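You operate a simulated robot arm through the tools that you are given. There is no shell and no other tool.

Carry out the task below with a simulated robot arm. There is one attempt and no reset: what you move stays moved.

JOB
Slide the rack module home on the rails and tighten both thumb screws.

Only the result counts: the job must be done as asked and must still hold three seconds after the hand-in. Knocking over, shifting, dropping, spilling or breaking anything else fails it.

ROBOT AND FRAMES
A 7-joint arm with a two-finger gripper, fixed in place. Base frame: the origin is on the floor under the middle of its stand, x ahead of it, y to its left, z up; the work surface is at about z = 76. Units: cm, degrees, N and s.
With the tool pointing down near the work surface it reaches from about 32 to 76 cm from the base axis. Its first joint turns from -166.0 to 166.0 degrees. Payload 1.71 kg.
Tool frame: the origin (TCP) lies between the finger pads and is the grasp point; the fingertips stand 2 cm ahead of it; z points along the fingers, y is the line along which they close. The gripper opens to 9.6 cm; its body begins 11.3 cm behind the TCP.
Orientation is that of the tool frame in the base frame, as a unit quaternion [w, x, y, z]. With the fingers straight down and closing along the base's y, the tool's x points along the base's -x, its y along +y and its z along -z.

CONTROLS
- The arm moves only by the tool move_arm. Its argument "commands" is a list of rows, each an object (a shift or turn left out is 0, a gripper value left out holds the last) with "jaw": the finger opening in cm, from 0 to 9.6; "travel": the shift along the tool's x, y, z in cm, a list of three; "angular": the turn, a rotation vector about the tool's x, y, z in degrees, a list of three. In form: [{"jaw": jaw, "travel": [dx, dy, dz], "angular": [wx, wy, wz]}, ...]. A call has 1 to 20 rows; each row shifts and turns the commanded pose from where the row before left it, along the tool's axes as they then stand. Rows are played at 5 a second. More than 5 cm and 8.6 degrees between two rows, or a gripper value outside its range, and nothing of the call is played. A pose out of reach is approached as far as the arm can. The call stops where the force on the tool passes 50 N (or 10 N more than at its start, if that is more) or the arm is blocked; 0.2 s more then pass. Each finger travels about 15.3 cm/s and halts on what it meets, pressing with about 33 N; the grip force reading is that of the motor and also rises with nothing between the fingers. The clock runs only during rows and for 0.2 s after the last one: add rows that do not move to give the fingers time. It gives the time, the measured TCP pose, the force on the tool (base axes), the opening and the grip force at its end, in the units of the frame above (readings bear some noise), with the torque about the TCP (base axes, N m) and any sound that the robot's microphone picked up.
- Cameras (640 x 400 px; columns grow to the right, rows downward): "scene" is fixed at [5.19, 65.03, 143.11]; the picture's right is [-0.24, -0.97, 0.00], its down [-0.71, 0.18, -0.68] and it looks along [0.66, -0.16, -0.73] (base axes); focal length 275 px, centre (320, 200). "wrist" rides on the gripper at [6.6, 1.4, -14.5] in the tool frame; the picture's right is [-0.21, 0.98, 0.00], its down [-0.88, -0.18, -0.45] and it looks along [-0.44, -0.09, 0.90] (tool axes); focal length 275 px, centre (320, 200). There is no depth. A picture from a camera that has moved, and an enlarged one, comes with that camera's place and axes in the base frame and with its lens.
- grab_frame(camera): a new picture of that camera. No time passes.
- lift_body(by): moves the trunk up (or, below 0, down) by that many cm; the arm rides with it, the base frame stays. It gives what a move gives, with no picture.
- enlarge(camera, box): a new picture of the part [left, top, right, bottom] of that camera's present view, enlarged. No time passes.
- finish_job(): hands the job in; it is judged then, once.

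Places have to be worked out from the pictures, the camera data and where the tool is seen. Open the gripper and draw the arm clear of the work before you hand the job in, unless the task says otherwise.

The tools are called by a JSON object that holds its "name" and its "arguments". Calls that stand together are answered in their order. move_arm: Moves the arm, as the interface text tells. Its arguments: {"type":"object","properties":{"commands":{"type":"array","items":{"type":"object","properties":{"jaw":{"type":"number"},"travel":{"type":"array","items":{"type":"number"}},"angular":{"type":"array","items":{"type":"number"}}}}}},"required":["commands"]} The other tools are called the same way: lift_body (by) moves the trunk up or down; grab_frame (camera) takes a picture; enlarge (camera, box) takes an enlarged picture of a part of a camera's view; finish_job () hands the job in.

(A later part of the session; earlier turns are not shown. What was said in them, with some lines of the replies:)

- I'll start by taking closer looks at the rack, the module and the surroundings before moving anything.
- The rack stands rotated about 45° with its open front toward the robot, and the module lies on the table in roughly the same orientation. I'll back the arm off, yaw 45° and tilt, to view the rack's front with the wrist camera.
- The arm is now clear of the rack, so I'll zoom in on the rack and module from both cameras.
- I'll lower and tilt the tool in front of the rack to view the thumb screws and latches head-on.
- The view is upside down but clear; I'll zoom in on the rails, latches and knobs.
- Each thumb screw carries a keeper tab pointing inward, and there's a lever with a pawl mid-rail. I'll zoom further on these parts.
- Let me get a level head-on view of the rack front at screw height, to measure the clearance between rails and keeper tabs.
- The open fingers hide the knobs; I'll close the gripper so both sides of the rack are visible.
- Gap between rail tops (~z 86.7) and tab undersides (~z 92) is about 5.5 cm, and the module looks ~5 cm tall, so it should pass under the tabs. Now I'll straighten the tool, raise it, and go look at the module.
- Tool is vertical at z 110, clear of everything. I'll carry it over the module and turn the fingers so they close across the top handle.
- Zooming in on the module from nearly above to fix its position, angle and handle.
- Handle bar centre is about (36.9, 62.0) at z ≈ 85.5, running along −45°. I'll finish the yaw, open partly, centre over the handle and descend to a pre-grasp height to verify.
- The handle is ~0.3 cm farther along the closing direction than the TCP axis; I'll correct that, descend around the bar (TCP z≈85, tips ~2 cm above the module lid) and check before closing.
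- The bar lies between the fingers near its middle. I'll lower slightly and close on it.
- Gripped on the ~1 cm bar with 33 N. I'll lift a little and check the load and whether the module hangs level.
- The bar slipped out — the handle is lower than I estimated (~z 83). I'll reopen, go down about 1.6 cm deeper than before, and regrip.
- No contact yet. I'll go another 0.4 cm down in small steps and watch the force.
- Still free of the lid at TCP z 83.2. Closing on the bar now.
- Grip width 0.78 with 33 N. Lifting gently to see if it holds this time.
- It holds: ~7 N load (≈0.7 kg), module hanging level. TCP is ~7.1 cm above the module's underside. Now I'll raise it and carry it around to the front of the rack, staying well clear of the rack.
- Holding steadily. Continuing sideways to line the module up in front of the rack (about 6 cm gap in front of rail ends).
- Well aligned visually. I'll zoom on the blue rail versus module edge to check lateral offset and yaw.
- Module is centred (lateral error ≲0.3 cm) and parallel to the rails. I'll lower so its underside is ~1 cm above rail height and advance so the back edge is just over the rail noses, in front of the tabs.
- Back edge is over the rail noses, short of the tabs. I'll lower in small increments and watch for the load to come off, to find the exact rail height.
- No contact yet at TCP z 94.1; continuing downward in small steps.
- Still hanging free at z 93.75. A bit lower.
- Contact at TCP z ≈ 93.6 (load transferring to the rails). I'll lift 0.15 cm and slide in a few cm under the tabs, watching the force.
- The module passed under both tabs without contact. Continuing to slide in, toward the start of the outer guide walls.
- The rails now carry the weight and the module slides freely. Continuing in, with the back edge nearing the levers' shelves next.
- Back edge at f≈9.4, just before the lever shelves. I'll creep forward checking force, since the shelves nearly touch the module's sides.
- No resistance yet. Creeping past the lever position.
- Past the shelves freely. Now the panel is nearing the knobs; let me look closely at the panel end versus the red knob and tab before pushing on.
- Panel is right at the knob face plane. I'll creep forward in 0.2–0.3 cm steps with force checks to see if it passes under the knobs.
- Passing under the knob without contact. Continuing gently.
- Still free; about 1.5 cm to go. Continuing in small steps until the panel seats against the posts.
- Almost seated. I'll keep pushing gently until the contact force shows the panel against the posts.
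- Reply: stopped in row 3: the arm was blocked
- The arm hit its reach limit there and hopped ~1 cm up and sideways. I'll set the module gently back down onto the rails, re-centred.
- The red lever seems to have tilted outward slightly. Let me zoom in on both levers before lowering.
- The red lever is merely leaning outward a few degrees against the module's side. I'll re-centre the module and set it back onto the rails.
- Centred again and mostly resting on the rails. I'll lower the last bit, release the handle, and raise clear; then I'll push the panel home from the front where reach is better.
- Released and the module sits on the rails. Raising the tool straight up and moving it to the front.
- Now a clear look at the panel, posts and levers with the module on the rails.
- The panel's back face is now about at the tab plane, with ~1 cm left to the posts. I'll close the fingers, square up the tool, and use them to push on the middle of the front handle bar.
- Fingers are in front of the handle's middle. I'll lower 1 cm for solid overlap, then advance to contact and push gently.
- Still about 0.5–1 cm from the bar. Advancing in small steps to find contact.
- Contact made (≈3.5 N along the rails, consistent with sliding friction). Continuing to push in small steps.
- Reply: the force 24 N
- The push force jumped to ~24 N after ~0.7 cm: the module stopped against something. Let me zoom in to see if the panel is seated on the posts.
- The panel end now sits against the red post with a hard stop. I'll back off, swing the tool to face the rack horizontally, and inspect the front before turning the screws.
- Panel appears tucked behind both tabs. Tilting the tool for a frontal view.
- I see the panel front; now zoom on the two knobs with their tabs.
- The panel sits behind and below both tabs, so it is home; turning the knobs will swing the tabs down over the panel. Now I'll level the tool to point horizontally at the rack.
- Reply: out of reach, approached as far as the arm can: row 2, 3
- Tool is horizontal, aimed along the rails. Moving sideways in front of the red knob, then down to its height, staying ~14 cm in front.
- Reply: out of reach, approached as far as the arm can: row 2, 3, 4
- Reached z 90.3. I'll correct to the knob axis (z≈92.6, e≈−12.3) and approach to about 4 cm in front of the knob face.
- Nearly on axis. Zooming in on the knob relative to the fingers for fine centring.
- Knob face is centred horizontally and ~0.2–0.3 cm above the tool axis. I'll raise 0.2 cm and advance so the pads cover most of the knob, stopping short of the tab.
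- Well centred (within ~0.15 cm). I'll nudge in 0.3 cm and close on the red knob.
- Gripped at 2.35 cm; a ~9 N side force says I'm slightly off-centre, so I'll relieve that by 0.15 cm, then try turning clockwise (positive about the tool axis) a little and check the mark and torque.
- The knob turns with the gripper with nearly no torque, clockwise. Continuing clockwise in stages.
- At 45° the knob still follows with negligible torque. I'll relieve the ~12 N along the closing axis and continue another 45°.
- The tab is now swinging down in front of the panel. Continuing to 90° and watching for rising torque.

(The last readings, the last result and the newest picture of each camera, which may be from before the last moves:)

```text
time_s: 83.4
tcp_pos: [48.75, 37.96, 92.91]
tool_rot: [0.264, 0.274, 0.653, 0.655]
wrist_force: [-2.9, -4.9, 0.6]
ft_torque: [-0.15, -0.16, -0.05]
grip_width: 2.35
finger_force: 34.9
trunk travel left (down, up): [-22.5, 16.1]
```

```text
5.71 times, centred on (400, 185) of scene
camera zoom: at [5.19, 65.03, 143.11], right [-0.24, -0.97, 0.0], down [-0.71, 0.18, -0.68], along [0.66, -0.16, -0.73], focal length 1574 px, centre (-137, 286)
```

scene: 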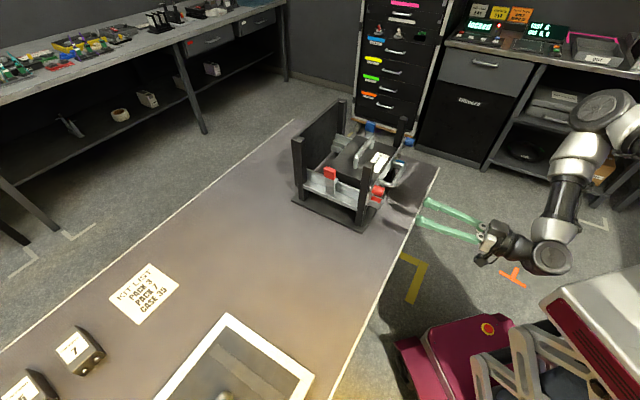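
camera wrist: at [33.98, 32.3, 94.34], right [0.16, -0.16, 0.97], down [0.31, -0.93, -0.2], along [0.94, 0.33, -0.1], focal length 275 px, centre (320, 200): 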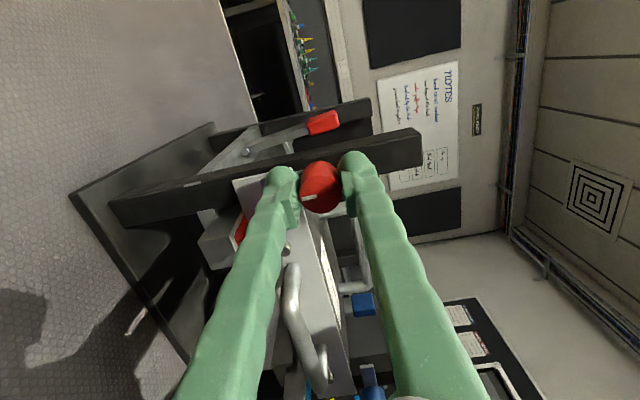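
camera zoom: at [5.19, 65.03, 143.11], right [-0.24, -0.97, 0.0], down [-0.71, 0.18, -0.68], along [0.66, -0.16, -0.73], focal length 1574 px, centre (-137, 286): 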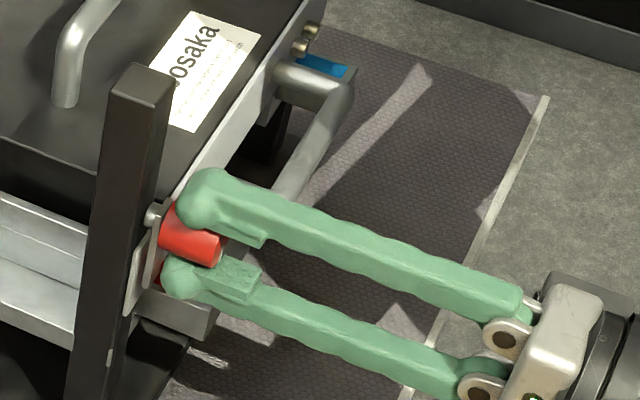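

At 90° the tab points down over the panel and a resisting torque (~0.22 N·m) has appeared. I'll turn a bit further to see if that's the tightening stop.

{"name": "move_arm", "arguments": {"commands": [{"angular": [0, 0, 4]}, {"angular": [0, 0, 4]}, {}]}}

{"name": "enlarge", "arguments": {"camera": "wrist", "box": [240, 100, 400, 240]}}

{"name": "enlarge", "arguments": {"camera": "scene", "box": [365, 150, 435, 220]}}

```text
time_s: 84.2
tcp_pos: [48.81, 38.08, 92.93]
tool_rot: [0.218, 0.319, 0.631, 0.673]
wrist_force: [0.6, 4.0, 2.3]
ft_torque: [-0.15, -0.21, 0.15]
grip_width: 2.37
finger_force: 35.3
trunk travel left (down, up): [-22.5, 16.1]
```

```text
2.86 times, centred on (320, 170) of wrist
camera zoom: at [34.16, 32.12, 95.23], right [0.25, -0.25, 0.93], down [0.28, -0.91, -0.32], along [0.93, 0.34, -0.16], focal length 786 px, centre (320, 286)
```

zoom: 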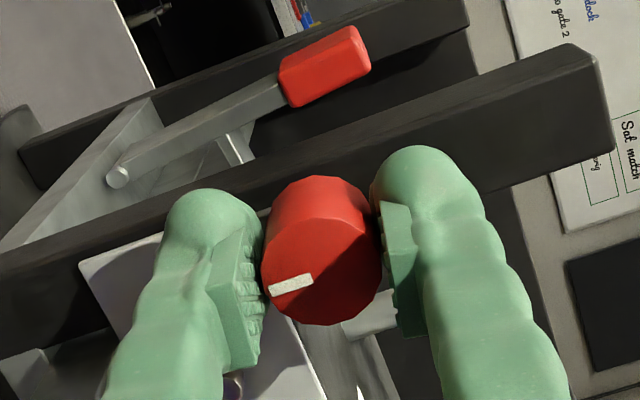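

```text
5.71 times, centred on (400, 185) of scene
camera zoom: at [5.19, 65.03, 143.11], right [-0.24, -0.97, 0.0], down [-0.71, 0.18, -0.68], along [0.66, -0.16, -0.73], focal length 1574 px, centre (-137, 286)
```

zoom: 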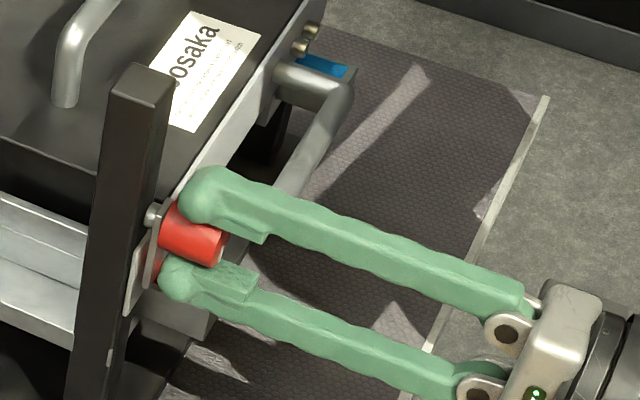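

The mark lagged ~5° behind the gripper, suggesting a stop is reached. I'll turn 12° more to confirm it's tight.

{"name": "move_arm", "arguments": {"commands": [{"angular": [0, 0, 4]}, {"angular": [0, 0, 4]}, {"angular": [0, 0, 4]}, {}]}}

{"name": "enlarge", "arguments": {"camera": "wrist", "box": [240, 100, 400, 240]}}

{"name": "enlarge", "arguments": {"camera": "scene", "box": [365, 160, 415, 210]}}

```text
time_s: 85.2
tcp_pos: [48.81, 38.08, 92.96]
tool_rot: [0.146, 0.385, 0.593, 0.692]
wrist_force: [2.8, 1.6, 4.8]
ft_torque: [0.01, -0.07, 0.09]
grip_width: 2.37
finger_force: 34.7
trunk travel left (down, up): [-22.5, 16.1]
```

```text
2.86 times, centred on (320, 170) of wrist
camera zoom: at [34.59, 31.68, 96.52], right [0.38, -0.38, 0.84], down [0.22, -0.85, -0.49], along [0.9, 0.37, -0.24], focal length 786 px, centre (320, 286)
```

zoom: 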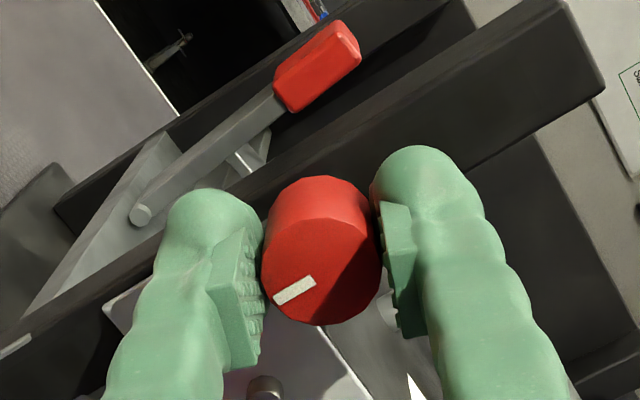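

```text
8.00 times, centred on (390, 185) of scene
camera zoom: at [5.19, 65.03, 143.11], right [-0.24, -0.97, 0.0], down [-0.71, 0.18, -0.68], along [0.66, -0.16, -0.73], focal length 2203 px, centre (-240, 320)
```

zoom: 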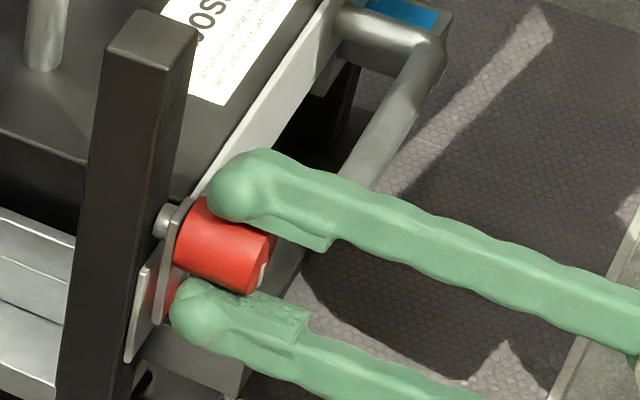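

The knob has hit its stop (gripper slipped ~11° while the knob stayed), with the red tab down over the panel: red is tight. Releasing it and backing away straight.

{"name": "move_arm", "arguments": {"commands": [{"jaw": 3}, {"jaw": 4.5}, {"jaw": 4.5}, {"travel": [0, 0, -2]}, {"travel": [0, 0, -3]}, {"travel": [0, 0, -3]}, {}]}}

{"name": "enlarge", "arguments": {"camera": "scene", "box": [365, 160, 415, 210]}}

{"name": "grab_frame", "arguments": {"camera": "wrist"}}

{"name": "enlarge", "arguments": {"camera": "wrist", "box": [220, 100, 400, 240]}}

```text
time_s: 86.8
tcp_pos: [43.12, 32.32, 92.78]
tool_rot: [0.146, 0.384, 0.595, 0.691]
wrist_force: [-0.4, -0.8, 0.0]
ft_torque: [0.01, 0.01, -0.01]
grip_width: 4.53
finger_force: 0.0
trunk travel left (down, up): [-22.5, 16.1]
```

```text
8.00 times, centred on (390, 185) of scene
camera zoom: at [5.19, 65.03, 143.11], right [-0.24, -0.97, 0.0], down [-0.71, 0.18, -0.68], along [0.66, -0.16, -0.73], focal length 2203 px, centre (-240, 320)
```

zoom: 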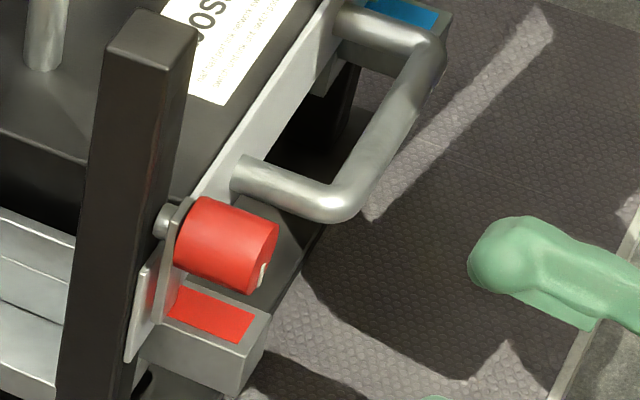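

```text
taken
camera wrist: at [28.93, 25.98, 96.38], right [0.38, -0.38, 0.84], down [0.22, -0.85, -0.49], along [0.9, 0.37, -0.24], focal length 275 px, centre (320, 200)
```

wrist: 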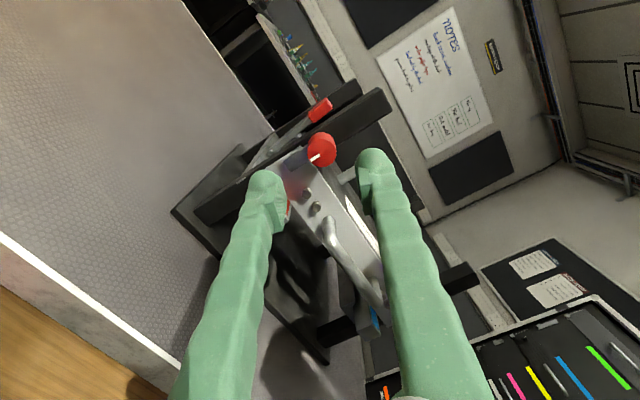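

```text
2.86 times, centred on (310, 170) of wrist
camera zoom: at [28.93, 25.98, 96.38], right [0.38, -0.38, 0.84], down [0.22, -0.85, -0.49], along [0.9, 0.37, -0.24], focal length 786 px, centre (349, 286)
```

zoom: 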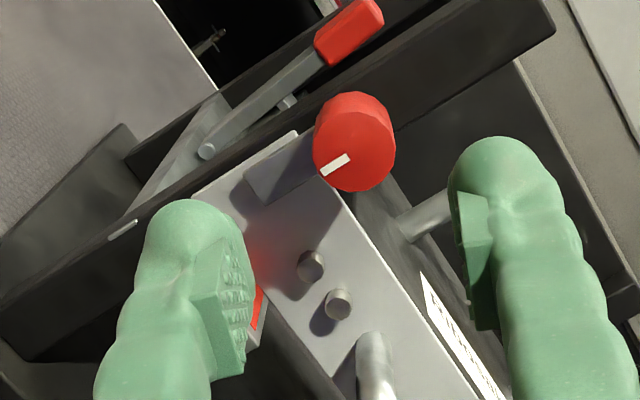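

Red tab is clearly vertical over the panel. Now the blue knob: I'll set the closing direction vertical (gives turning room both ways) and move across in front of the rack, well clear of the handle.

{"name": "move_arm", "arguments": {"commands": [{"angular": [0, 0, -7.5], "jaw": 5}, {"angular": [0, 0, -7.5]}, {"angular": [0, 0, -7.2]}, {"travel": [0, 0, -2]}, {"travel": [-3.1, 0, 0]}, {"travel": [-3.1, 0, 0]}, {"travel": [-3.1, 0, 0]}, {"travel": [-3.1, 0, 0]}, {"travel": [-3.1, 0, 0]}, {"travel": [-3.1, 0, 0]}, {"travel": [-3.1, 0, 0]}, {"travel": [-3.1, 0, 0]}, {}]}}

{"name": "grab_frame", "arguments": {"camera": "wrist"}}

{"name": "grab_frame", "arguments": {"camera": "scene"}}

```text
time_s: 89.6
tcp_pos: [59.33, 13.56, 93.45]
tool_rot: [0.277, 0.262, 0.657, 0.65]
wrist_force: [-0.5, 0.4, -0.1]
ft_torque: [-0.04, 0.01, -0.02]
grip_width: 5.01
finger_force: 0.0
trunk travel left (down, up): [-22.5, 16.1]
```

```text
taken
camera wrist: at [44.57, 7.88, 94.66], right [0.13, -0.13, 0.98], down [0.31, -0.94, -0.16], along [0.94, 0.33, -0.08], focal length 275 px, centre (320, 200)
```

wrist: 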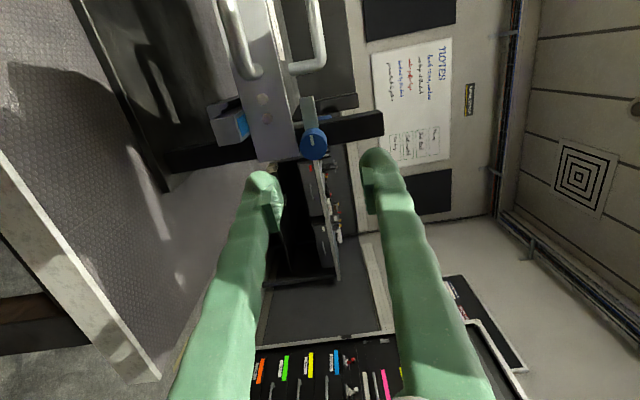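

```text
taken
```

scene: 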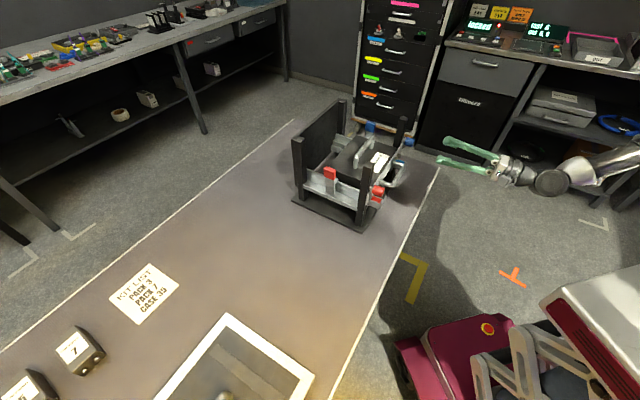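

In front of the blue knob. Zooming in for alignment.

{"name": "enlarge", "arguments": {"camera": "wrist", "box": [240, 70, 400, 210]}}

{"name": "enlarge", "arguments": {"camera": "scene", "box": [380, 110, 470, 190]}}

```text
2.86 times, centred on (320, 140) of wrist
camera zoom: at [44.57, 7.88, 94.66], right [0.13, -0.13, 0.98], down [0.31, -0.94, -0.16], along [0.94, 0.33, -0.08], focal length 786 px, centre (320, 371)
```

zoom: 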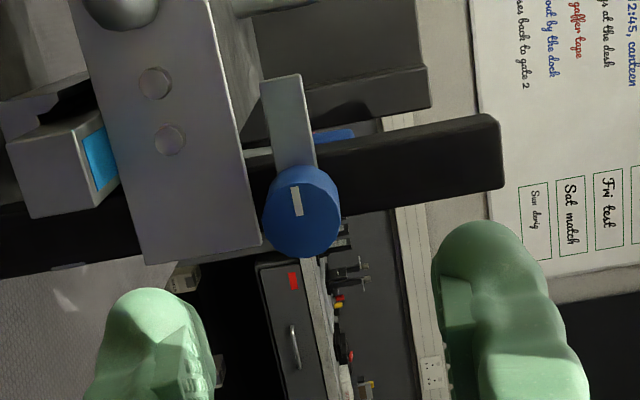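

```text
5.00 times, centred on (425, 150) of scene
camera zoom: at [5.19, 65.03, 143.11], right [-0.24, -0.97, 0.0], down [-0.71, 0.18, -0.68], along [0.66, -0.16, -0.73], focal length 1377 px, centre (-205, 450)
```

zoom: 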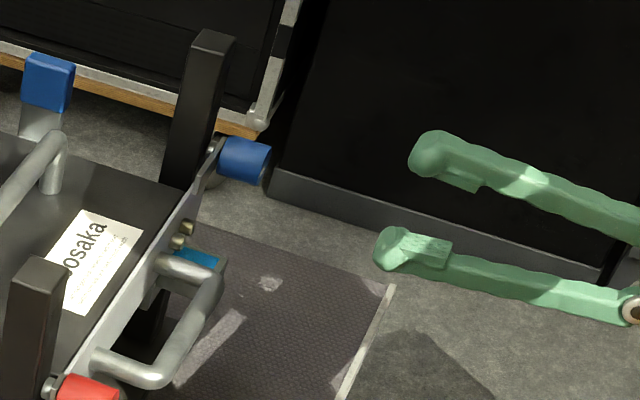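

Blue knob axis computed at e≈12.4, z≈92.9. I'll correct and approach to ~4 cm in front first.

{"name": "move_arm", "arguments": {"commands": [{"travel": [-0.12, -0.55, 2]}, {"travel": [0, 0, 2]}, {"travel": [0, 0, 1.8]}, {}]}}

{"name": "enlarge", "arguments": {"camera": "wrist", "box": [240, 90, 400, 230]}}

```text
time_s: 90.6
tcp_pos: [63.62, 17.6, 92.98]
tool_rot: [0.277, 0.262, 0.656, 0.651]
wrist_force: [0.7, 0.2, 0.0]
ft_torque: [-0.01, -0.02, -0.01]
grip_width: 5.0
finger_force: 0.1
trunk travel left (down, up): [-22.5, 16.1]
```

```text
2.86 times, centred on (320, 160) of wrist
camera zoom: at [48.72, 11.88, 94.1], right [0.13, -0.13, 0.98], down [0.31, -0.94, -0.16], along [0.94, 0.33, -0.08], focal length 786 px, centre (320, 314)
```

zoom: 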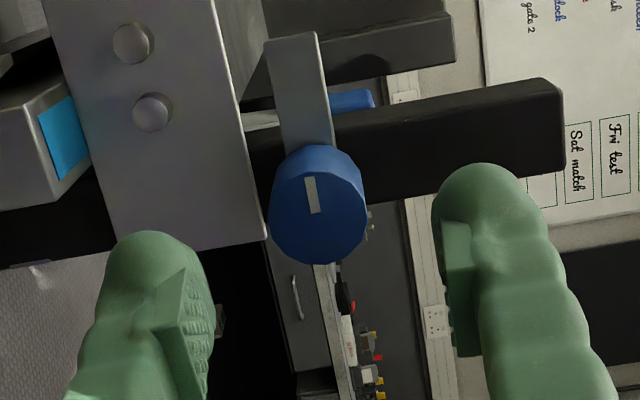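

Consistent: knob axis e≈12.35, z≈92.85. Fine-correcting and advancing onto the knob.

{"name": "move_arm", "arguments": {"commands": [{"travel": [0.1, -0.1, 1]}, {"travel": [0, 0, 1]}, {"travel": [0, 0, 1]}, {"travel": [0, 0, 0.9]}, {}]}}

{"name": "enlarge", "arguments": {"camera": "wrist", "box": [240, 100, 400, 240]}}

{"name": "enlarge", "arguments": {"camera": "scene", "box": [380, 110, 450, 180]}}

```text
time_s: 91.8
tcp_pos: [66.34, 20.26, 92.74]
tool_rot: [0.276, 0.262, 0.656, 0.651]
wrist_force: [0.5, 0.1, 0.0]
ft_torque: [-0.04, 0.03, -0.02]
grip_width: 4.98
finger_force: 0.1
trunk travel left (down, up): [-22.5, 16.1]
```

```text
2.86 times, centred on (320, 170) of wrist
camera zoom: at [51.45, 14.63, 94.01], right [0.13, -0.13, 0.98], down [0.31, -0.94, -0.16], along [0.94, 0.33, -0.08], focal length 786 px, centre (320, 286)
```

zoom: 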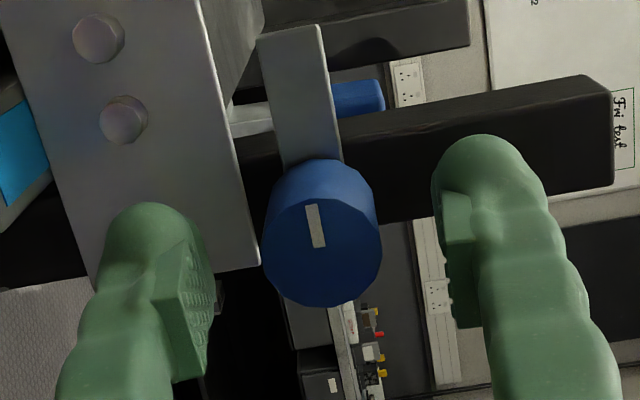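

```text
5.71 times, centred on (415, 145) of scene
camera zoom: at [5.19, 65.03, 143.11], right [-0.24, -0.97, 0.0], down [-0.71, 0.18, -0.68], along [0.66, -0.16, -0.73], focal length 1574 px, centre (-223, 514)
```

zoom: 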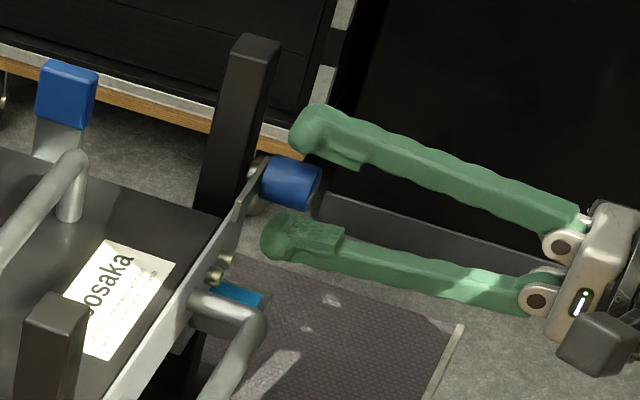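

Aligned. Nudging 0.1–0.2 cm and closing on the blue knob.

{"name": "move_arm", "arguments": {"commands": [{"travel": [0.12, 0, 0.2]}, {"jaw": 3}, {"jaw": 2}, {"jaw": 1}, {"jaw": 0}, {"jaw": 0}, {}]}}

{"name": "enlarge", "arguments": {"camera": "wrist", "box": [240, 100, 400, 240]}}

```text
time_s: 93.4
tcp_pos: [66.37, 20.53, 92.9]
tool_rot: [0.277, 0.261, 0.657, 0.65]
wrist_force: [3.7, 1.3, 7.7]
ft_torque: [0.01, -0.1, 0.01]
grip_width: 2.4
finger_force: 35.3
trunk travel left (down, up): [-22.5, 16.1]
```

```text
2.86 times, centred on (320, 170) of wrist
camera zoom: at [51.52, 14.9, 94.05], right [0.13, -0.13, 0.98], down [0.31, -0.94, -0.16], along [0.94, 0.33, -0.08], focal length 786 px, centre (320, 286)
```

zoom: 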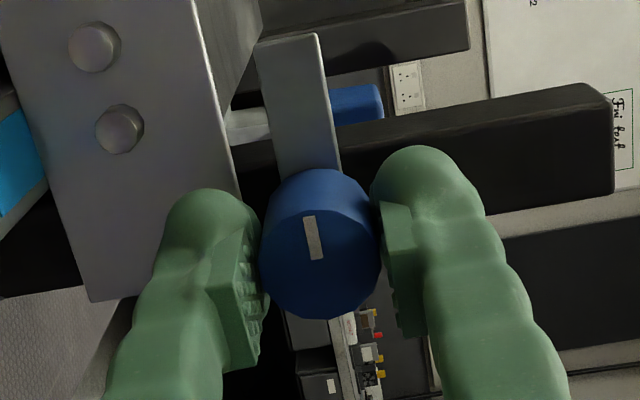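

Gripped at 2.40. I'll relieve the vertical offset and first test a small clockwise turn (6°), checking torque and mark to see whether it's free or against a stop.

{"name": "move_arm", "arguments": {"commands": [{"travel": [0, 0.08, 0]}, {"angular": [0, 0, 3]}, {"angular": [0, 0, 3]}, {}]}}

{"name": "enlarge", "arguments": {"camera": "wrist", "box": [240, 100, 400, 240]}}

```text
time_s: 94.4
tcp_pos: [66.22, 20.7, 93.0]
tool_rot: [0.243, 0.295, 0.641, 0.665]
wrist_force: [6.6, 6.0, 12.3]
ft_torque: [0.06, -0.14, 0.15]
grip_width: 2.38
finger_force: 35.3
trunk travel left (down, up): [-22.5, 16.1]
```

```text
2.86 times, centred on (320, 170) of wrist
camera zoom: at [51.55, 14.85, 94.73], right [0.2, -0.2, 0.96], down [0.3, -0.92, -0.26], along [0.93, 0.34, -0.13], focal length 786 px, centre (320, 286)
```

zoom: 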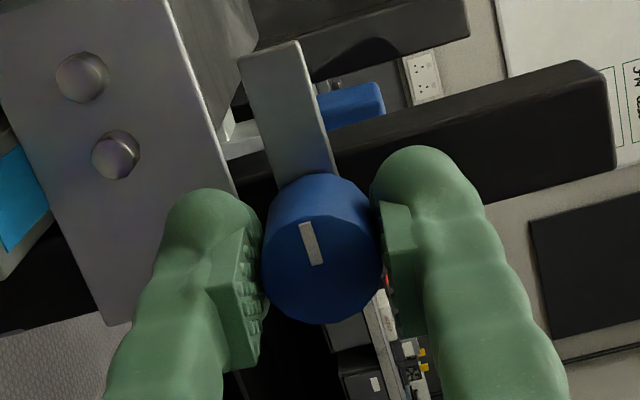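

The blue knob stayed put (mark lagged the full 6°), so clockwise is against its stop; it's the mirrored screw. I'll turn it counter-clockwise, which swings its tab down over the panel.

{"name": "move_arm", "arguments": {"commands": [{"travel": [0, 0.12, 0]}, {"angular": [0, 0, -5]}, {"angular": [0, 0, -5]}, {"angular": [0, 0, -5]}, {"angular": [0, 0, -5]}, {}]}}

{"name": "enlarge", "arguments": {"camera": "wrist", "box": [240, 100, 400, 240]}}

{"name": "enlarge", "arguments": {"camera": "scene", "box": [380, 110, 450, 180]}}

```text
time_s: 95.8
tcp_pos: [66.16, 20.63, 92.95]
tool_rot: [0.355, 0.179, 0.684, 0.611]
wrist_force: [8.1, 11.0, 3.9]
ft_torque: [0.01, -0.03, 0.05]
grip_width: 2.37
finger_force: 34.8
trunk travel left (down, up): [-22.5, 16.1]
```

```text
2.86 times, centred on (320, 170) of wrist
camera zoom: at [51.36, 15.02, 92.44], right [-0.04, 0.04, 1.0], down [0.32, -0.95, 0.06], along [0.95, 0.32, 0.03], focal length 786 px, centre (320, 286)
```

zoom: 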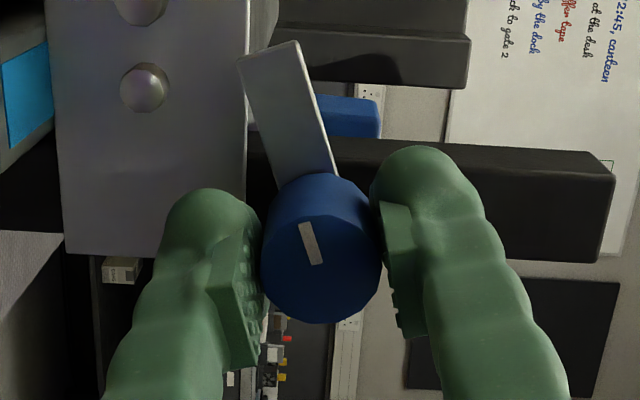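

```text
5.71 times, centred on (415, 145) of scene
camera zoom: at [5.19, 65.03, 143.11], right [-0.24, -0.97, 0.0], down [-0.71, 0.18, -0.68], along [0.66, -0.16, -0.73], focal length 1574 px, centre (-223, 514)
```

zoom: 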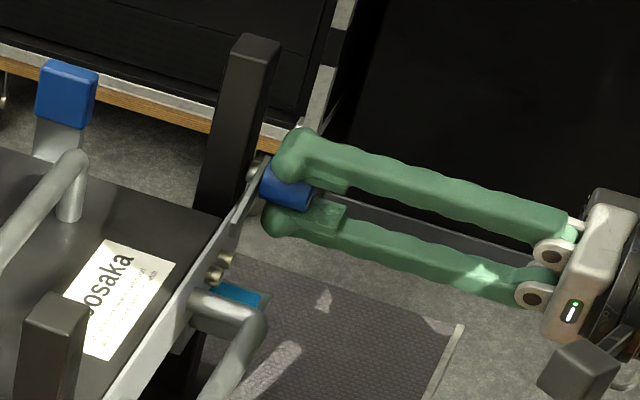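

Now the knob and tab turn with the gripper counter-clockwise. Continuing, relieving the small axial pull.

{"name": "move_arm", "arguments": {"commands": [{"travel": [0, 0, 0.1]}, {"angular": [0, 0, -6]}, {"angular": [0, 0, -6]}, {"angular": [0, 0, -6]}, {"angular": [0, 0, -6]}, {}]}}

{"name": "enlarge", "arguments": {"camera": "wrist", "box": [240, 100, 400, 240]}}

```text
time_s: 97.2
tcp_pos: [66.22, 20.6, 92.88]
tool_rot: [0.473, 0.032, 0.707, 0.524]
wrist_force: [-9.9, -0.4, -7.6]
ft_torque: [-0.1, 0.11, 0.13]
grip_width: 2.35
finger_force: 34.8
trunk travel left (down, up): [-22.5, 16.1]
```

```text
2.86 times, centred on (320, 170) of wrist
camera zoom: at [51.9, 14.47, 89.77], right [-0.33, 0.33, 0.89], down [0.25, -0.87, 0.41], along [0.91, 0.36, 0.2], focal length 786 px, centre (320, 286)
```

zoom: 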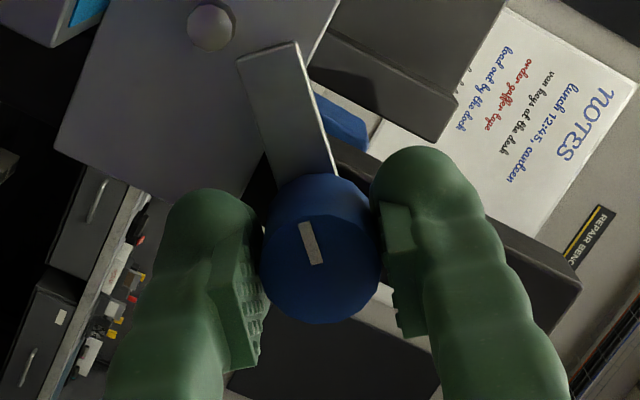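

Following well. Relieving ~10 N sideways and continuing counter-clockwise.

{"name": "move_arm", "arguments": {"commands": [{"travel": [0.1, 0, -0.06]}, {"angular": [0, 0, -6]}, {"angular": [0, 0, -6]}, {"angular": [0, 0, -6]}, {"angular": [0, 0, -6]}, {}]}}

{"name": "enlarge", "arguments": {"camera": "wrist", "box": [240, 100, 400, 240]}}

{"name": "enlarge", "arguments": {"camera": "scene", "box": [380, 110, 450, 180]}}

```text
time_s: 98.6
tcp_pos: [66.17, 20.61, 92.88]
tool_rot: [0.572, -0.113, 0.699, 0.415]
wrist_force: [-2.4, 0.6, -10.2]
ft_torque: [-0.11, 0.07, 0.03]
grip_width: 2.37
finger_force: 35.4
trunk travel left (down, up): [-22.5, 16.1]
```

```text
2.86 times, centred on (320, 170) of wrist
camera zoom: at [53.16, 13.24, 87.6], right [-0.55, 0.55, 0.62], down [0.08, -0.71, 0.7], along [0.83, 0.44, 0.35], focal length 786 px, centre (320, 286)
```

zoom: 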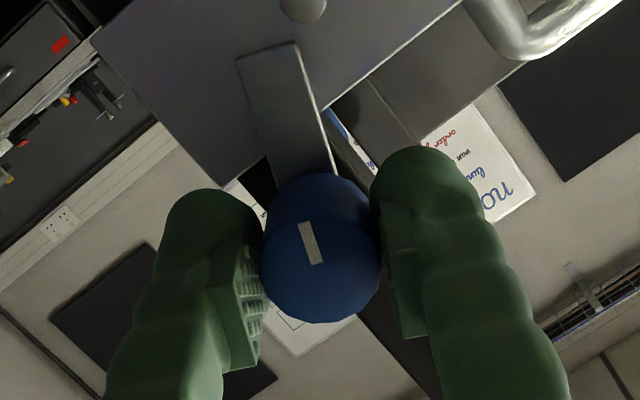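

```text
5.71 times, centred on (415, 145) of scene
camera zoom: at [5.19, 65.03, 143.11], right [-0.24, -0.97, 0.0], down [-0.71, 0.18, -0.68], along [0.66, -0.16, -0.73], focal length 1574 px, centre (-223, 514)
```

zoom: 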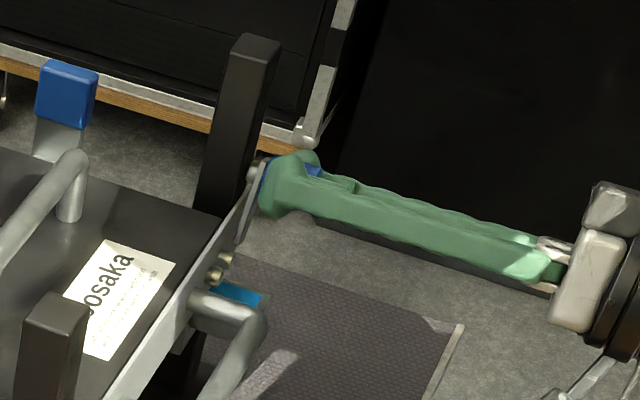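

~68° turned. Continue toward the stop, watching the mark.

{"name": "move_arm", "arguments": {"commands": [{"travel": [0.09, -0.04, 0]}, {"angular": [0, 0, -6]}, {"angular": [0, 0, -6]}, {"angular": [0, 0, -6]}, {"angular": [0, 0, -6]}, {}]}}

{"name": "enlarge", "arguments": {"camera": "wrist", "box": [240, 100, 400, 240]}}

```text
time_s: 100.0
tcp_pos: [66.33, 20.58, 92.8]
tool_rot: [0.647, -0.258, 0.658, 0.286]
wrist_force: [4.7, -2.2, -0.7]
ft_torque: [0.25, 0.05, -0.05]
grip_width: 2.36
finger_force: 34.8
trunk travel left (down, up): [-22.5, 16.1]
```

```text
2.86 times, centred on (320, 170) of wrist
camera zoom: at [54.94, 11.5, 86.33], right [-0.69, 0.68, 0.25], down [-0.16, -0.47, 0.87], along [0.71, 0.56, 0.43], focal length 786 px, centre (320, 286)
```

zoom: 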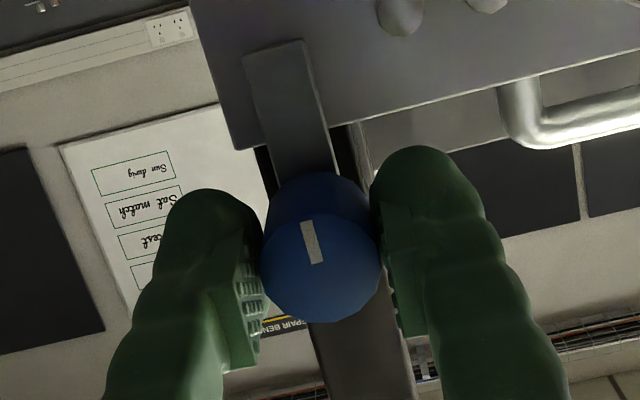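

Resisting torque ~0.21 N·m has appeared at ~90°. Turning 12° more to make sure it is fully against its stop.

{"name": "move_arm", "arguments": {"commands": [{"angular": [0, 0, -4]}, {"angular": [0, 0, -4]}, {"angular": [0, 0, -4]}, {}]}}

{"name": "enlarge", "arguments": {"camera": "wrist", "box": [240, 100, 400, 240]}}

{"name": "enlarge", "arguments": {"camera": "scene", "box": [380, 110, 450, 180]}}

```text
time_s: 101.0
tcp_pos: [66.29, 20.73, 92.83]
tool_rot: [0.673, -0.324, 0.628, 0.216]
wrist_force: [7.4, -1.3, -0.1]
ft_torque: [0.0, 0.08, -0.13]
grip_width: 2.34
finger_force: 34.9
trunk travel left (down, up): [-22.5, 16.1]
```

```text
2.86 times, centred on (320, 170) of wrist
camera zoom: at [55.91, 10.49, 86.06], right [-0.71, 0.7, 0.04], down [-0.29, -0.34, 0.9], along [0.65, 0.62, 0.44], focal length 786 px, centre (320, 286)
```

zoom: 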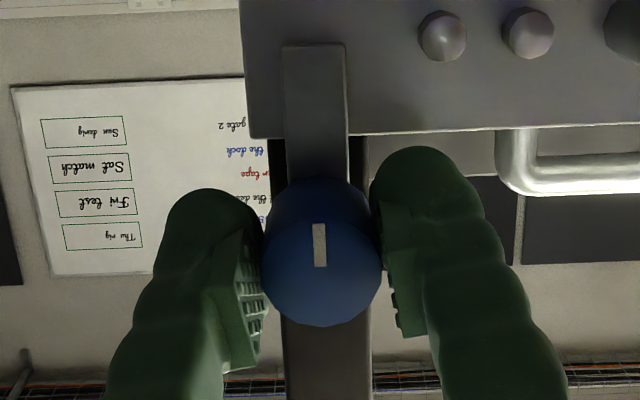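

```text
5.71 times, centred on (415, 145) of scene
camera zoom: at [5.19, 65.03, 143.11], right [-0.24, -0.97, 0.0], down [-0.71, 0.18, -0.68], along [0.66, -0.16, -0.73], focal length 1574 px, centre (-223, 514)
```

zoom: 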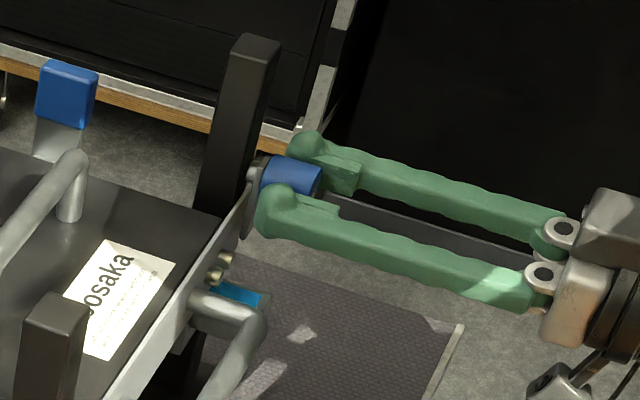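

Blue mark stayed while the gripper slipped ~12°, and its tab hangs straight down over the panel: blue is tight too. Releasing and backing straight out.

{"name": "move_arm", "arguments": {"commands": [{"jaw": 3}, {"jaw": 4.5}, {"jaw": 4.5}, {"travel": [0, 0, -2]}, {"travel": [0, 0, -3]}, {"travel": [0, 0, -4]}, {"travel": [0, 0, -4]}, {}]}}

{"name": "grab_frame", "arguments": {"camera": "wrist"}}

{"name": "enlarge", "arguments": {"camera": "scene", "box": [300, 90, 440, 230]}}

{"name": "enlarge", "arguments": {"camera": "scene", "box": [385, 115, 435, 165]}}

```text
time_s: 102.8
tcp_pos: [57.03, 11.34, 92.88]
tool_rot: [0.673, -0.324, 0.629, 0.218]
wrist_force: [0.3, -0.2, 0.1]
ft_torque: [0.01, 0.05, 0.0]
grip_width: 4.5
finger_force: 0.0
trunk travel left (down, up): [-22.5, 16.1]
```

```text
taken
camera wrist: at [46.7, 1.34, 86.13], right [-0.71, 0.7, 0.04], down [-0.28, -0.34, 0.89], along [0.65, 0.62, 0.44], focal length 275 px, centre (320, 200)
```

wrist: 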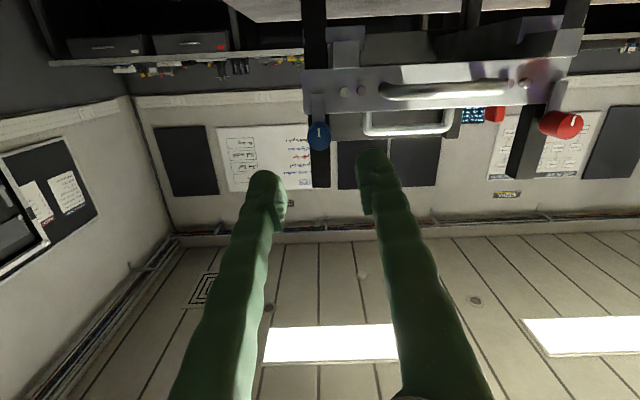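

```text
2.86 times, centred on (370, 160) of scene
camera zoom: at [5.19, 65.03, 143.11], right [-0.24, -0.97, 0.0], down [-0.71, 0.18, -0.68], along [0.66, -0.16, -0.73], focal length 787 px, centre (177, 314)
```

zoom: 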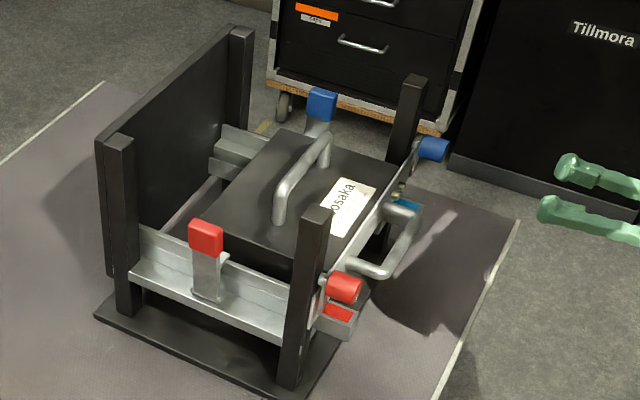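

```text
8.00 times, centred on (410, 140) of scene
camera zoom: at [5.19, 65.03, 143.11], right [-0.24, -0.97, 0.0], down [-0.71, 0.18, -0.68], along [0.66, -0.16, -0.73], focal length 2203 px, centre (-400, 680)
```

zoom: 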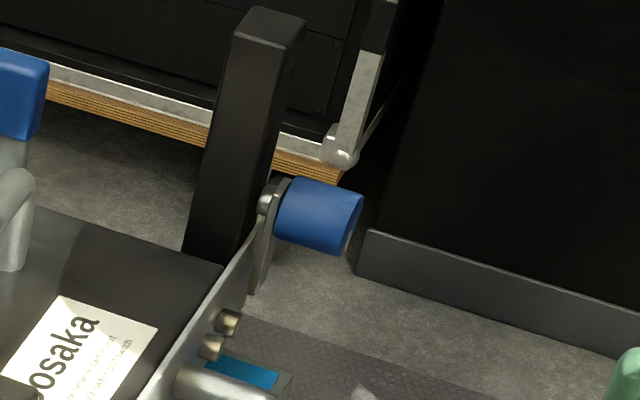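

Both screws are tight. Now I'll verify the seating and the side levers: same zoom as before insertion for the red lever, plus the panel/post contact.

{"name": "enlarge", "arguments": {"camera": "scene", "box": [310, 140, 390, 220]}}

{"name": "enlarge", "arguments": {"camera": "scene", "box": [335, 110, 415, 170]}}

{"name": "enlarge", "arguments": {"camera": "scene", "box": [365, 165, 405, 205]}}

{"name": "enlarge", "arguments": {"camera": "wrist", "box": [280, 20, 620, 220]}}

```text
5.00 times, centred on (350, 180) of scene
camera zoom: at [5.19, 65.03, 143.11], right [-0.24, -0.97, 0.0], down [-0.71, 0.18, -0.68], along [0.66, -0.16, -0.73], focal length 1377 px, centre (170, 300)
```

zoom: 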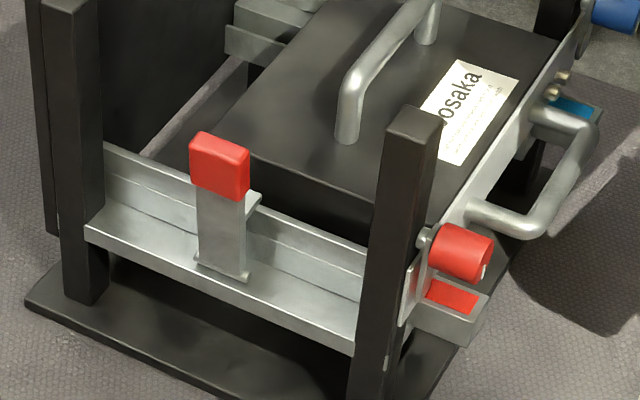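

```text
6.67 times, centred on (375, 140) of scene
camera zoom: at [5.19, 65.03, 143.11], right [-0.24, -0.97, 0.0], down [-0.71, 0.18, -0.68], along [0.66, -0.16, -0.73], focal length 1836 px, centre (-47, 600)
```

zoom: 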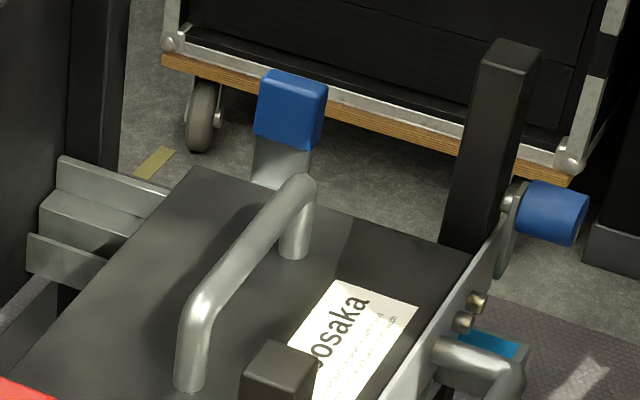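

```text
10.00 times, centred on (385, 185) of scene
camera zoom: at [5.19, 65.03, 143.11], right [-0.24, -0.97, 0.0], down [-0.71, 0.18, -0.68], along [0.66, -0.16, -0.73], focal length 2754 px, centre (-330, 350)
```

zoom: 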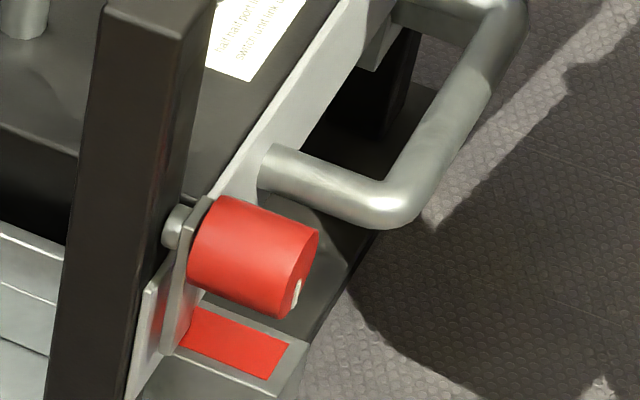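

```text
1.88 times, centred on (450, 120) of wrist
camera zoom: at [46.7, 1.34, 86.13], right [-0.71, 0.7, 0.04], down [-0.28, -0.34, 0.89], along [0.65, 0.62, 0.44], focal length 518 px, centre (75, 351)
```

zoom: 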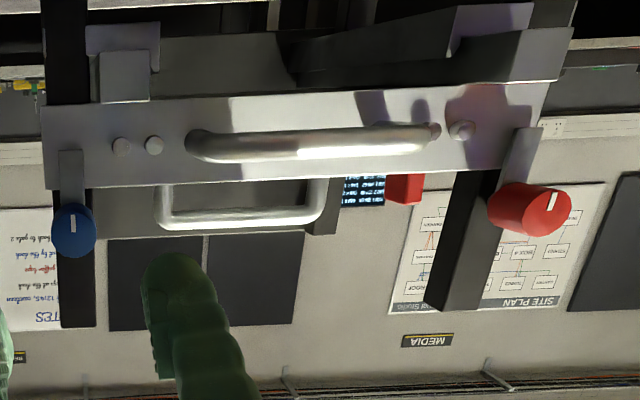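

Both tabs hang vertically over the panel and the panel is flush on both posts; side levers just rest against the module. I'll bring the tool upright and up, clear of the work, and take a last look from above.

{"name": "move_arm", "arguments": {"commands": [{"angular": [0, 0, 8]}, {"angular": [0, 0, 7]}, {"angular": [0, 8.2, 0]}, {"angular": [0, 8.2, 0]}, {"angular": [0, 8.2, 0]}, {"angular": [0, 8.2, 0]}, {"angular": [0, 8.2, 0]}, {"angular": [0, 8.2, 0]}, {"angular": [0, 8.2, 0]}, {"angular": [0, 8.2, 0]}, {"angular": [0, 8.2, 0]}, {"angular": [0, 8.2, 0]}, {"angular": [0, 8, 0]}, {"travel": [0, 0, -4]}, {"travel": [0, 0, -4]}, {"travel": [0, 0, -4]}, {"travel": [0, 0, -4]}, {}]}}

{"name": "grab_frame", "arguments": {"camera": "wrist"}}

{"name": "grab_frame", "arguments": {"camera": "scene"}}

```text
time_s: 106.6
tcp_pos: [58.22, 10.15, 108.7]
tool_rot: [-0.021, -0.384, 0.922, 0.046]
wrist_force: [0.3, 0.9, -0.7]
ft_torque: [0.01, 0.0, 0.0]
grip_width: 4.5
finger_force: 0.1
trunk travel left (down, up): [-22.5, 16.1]
```

```text
taken
camera wrist: at [53.68, 5.48, 123.2], right [-0.55, 0.83, 0.1], down [0.78, 0.46, 0.42], along [0.31, 0.31, -0.9], focal length 275 px, centre (320, 200)
```

wrist: 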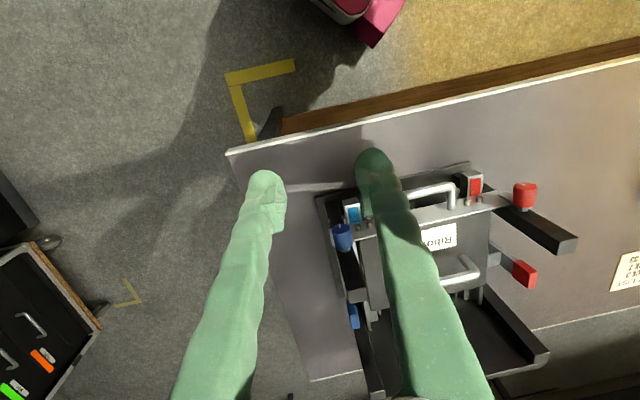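

```text
taken
```

scene: 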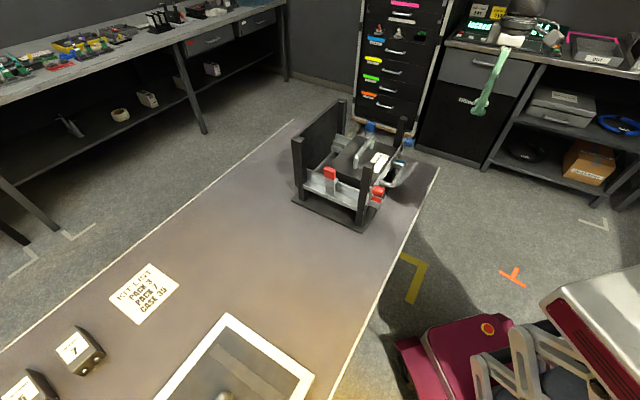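

Zooming in from above on both panel ends and levers.

{"name": "enlarge", "arguments": {"camera": "wrist", "box": [440, 150, 600, 310]}}

{"name": "enlarge", "arguments": {"camera": "wrist", "box": [310, 180, 410, 340]}}

```text
2.50 times, centred on (520, 230) of wrist
camera zoom: at [53.68, 5.48, 123.2], right [-0.55, 0.83, 0.1], down [0.78, 0.46, 0.42], along [0.31, 0.31, -0.9], focal length 688 px, centre (-180, 125)
```

zoom: 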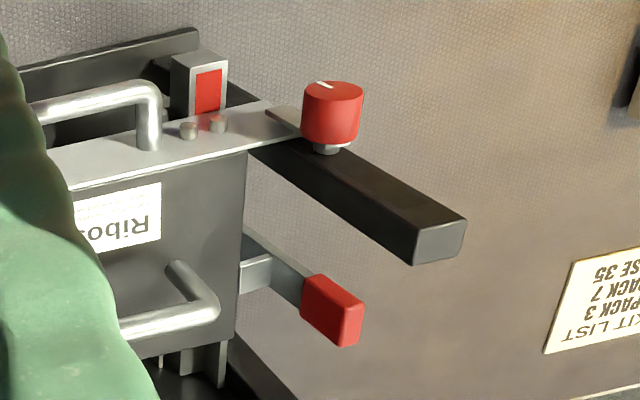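

```text
2.50 times, centred on (360, 260) of wrist
camera zoom: at [53.68, 5.48, 123.2], right [-0.55, 0.83, 0.1], down [0.78, 0.46, 0.42], along [0.31, 0.31, -0.9], focal length 688 px, centre (220, 50)
```

zoom: 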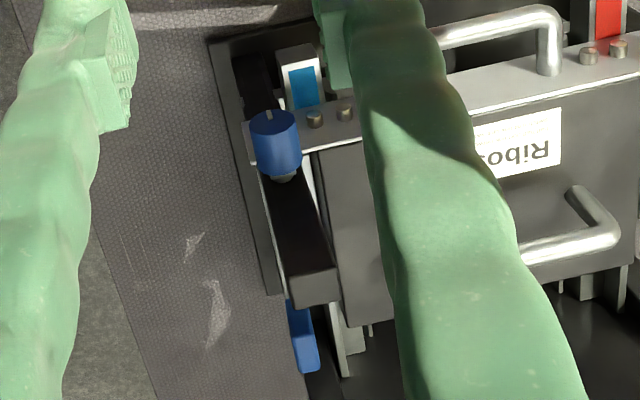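

Panel flush at both posts, both tabs vertical over it, nothing else disturbed. I'll retreat a bit more with the gripper open and then hand in.

{"name": "move_arm", "arguments": {"commands": [{"travel": [3, 0, -2], "jaw": 8}, {"travel": [3, 0, -2]}, {"travel": [3, 0, -1]}, {"travel": [3, 0, 0]}, {}, {}, {}]}}

{"name": "enlarge", "arguments": {"camera": "scene", "box": [290, 80, 450, 240]}}

{"name": "grab_frame", "arguments": {"camera": "scene"}}

```text
time_s: 108.2
tcp_pos: [49.95, 1.31, 113.63]
tool_rot: [-0.019, -0.384, 0.922, 0.045]
wrist_force: [0.3, -0.1, 0.0]
ft_torque: [-0.01, 0.01, 0.0]
grip_width: 8.01
finger_force: 0.1
trunk travel left (down, up): [-22.5, 16.1]
```

```text
2.50 times, centred on (370, 160) of scene
camera zoom: at [5.19, 65.03, 143.11], right [-0.24, -0.97, 0.0], down [-0.71, 0.18, -0.68], along [0.66, -0.16, -0.73], focal length 688 px, centre (195, 300)
```

zoom: 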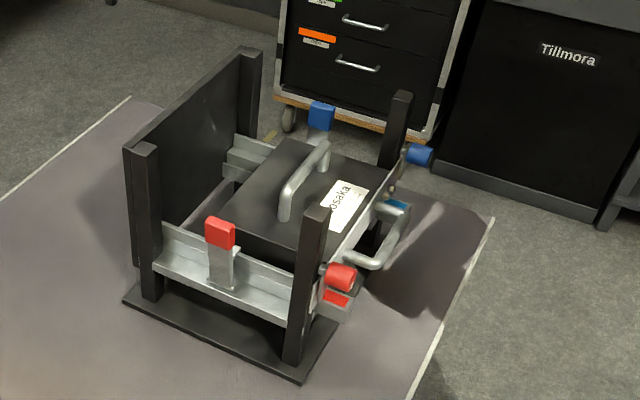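

```text
taken
```

scene: 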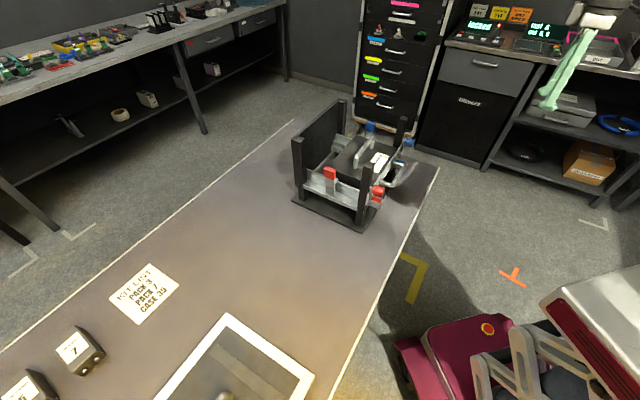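

The module is home against the posts, and both thumb screws are turned to their stops with their tabs over the panel. The arm is clear with the gripper open, so I'm handing in.

{"name": "finish_job", "arguments": {}}

```text
The job is handed in.
```

I slid the module onto the rails until its front panel stopped against both front posts. Both thumb screws are tightened, and the arm is clear with the gripper open. The job is handed in; I got no verdict back.

- **Module:** my first lift of the handle slipped, so I regripped lower. The arm ran out of reach about 1 cm short of home and hopped the module up about 1 cm. I set it back down and pushed it the rest of the way by the front handle. It came to a hard stop at about 24 N.
- **Red screw:** turned clockwise about 90° until it stopped and the gripper slipped on the knob. Its tab hangs straight down over the panel.
- **Blue screw:** it did not turn clockwise, so I turned it counter-clockwise about 90° to its stop. Its tab also hangs straight down over the panel.
- **Side levers:** the red lever on the rail now leans out roughly 4°, pushed by the module when the arm hopped. The blue one moved about 1°. I left both as they are.

The last pictures showed the rack base where it was and nothing else on the table disturbed.
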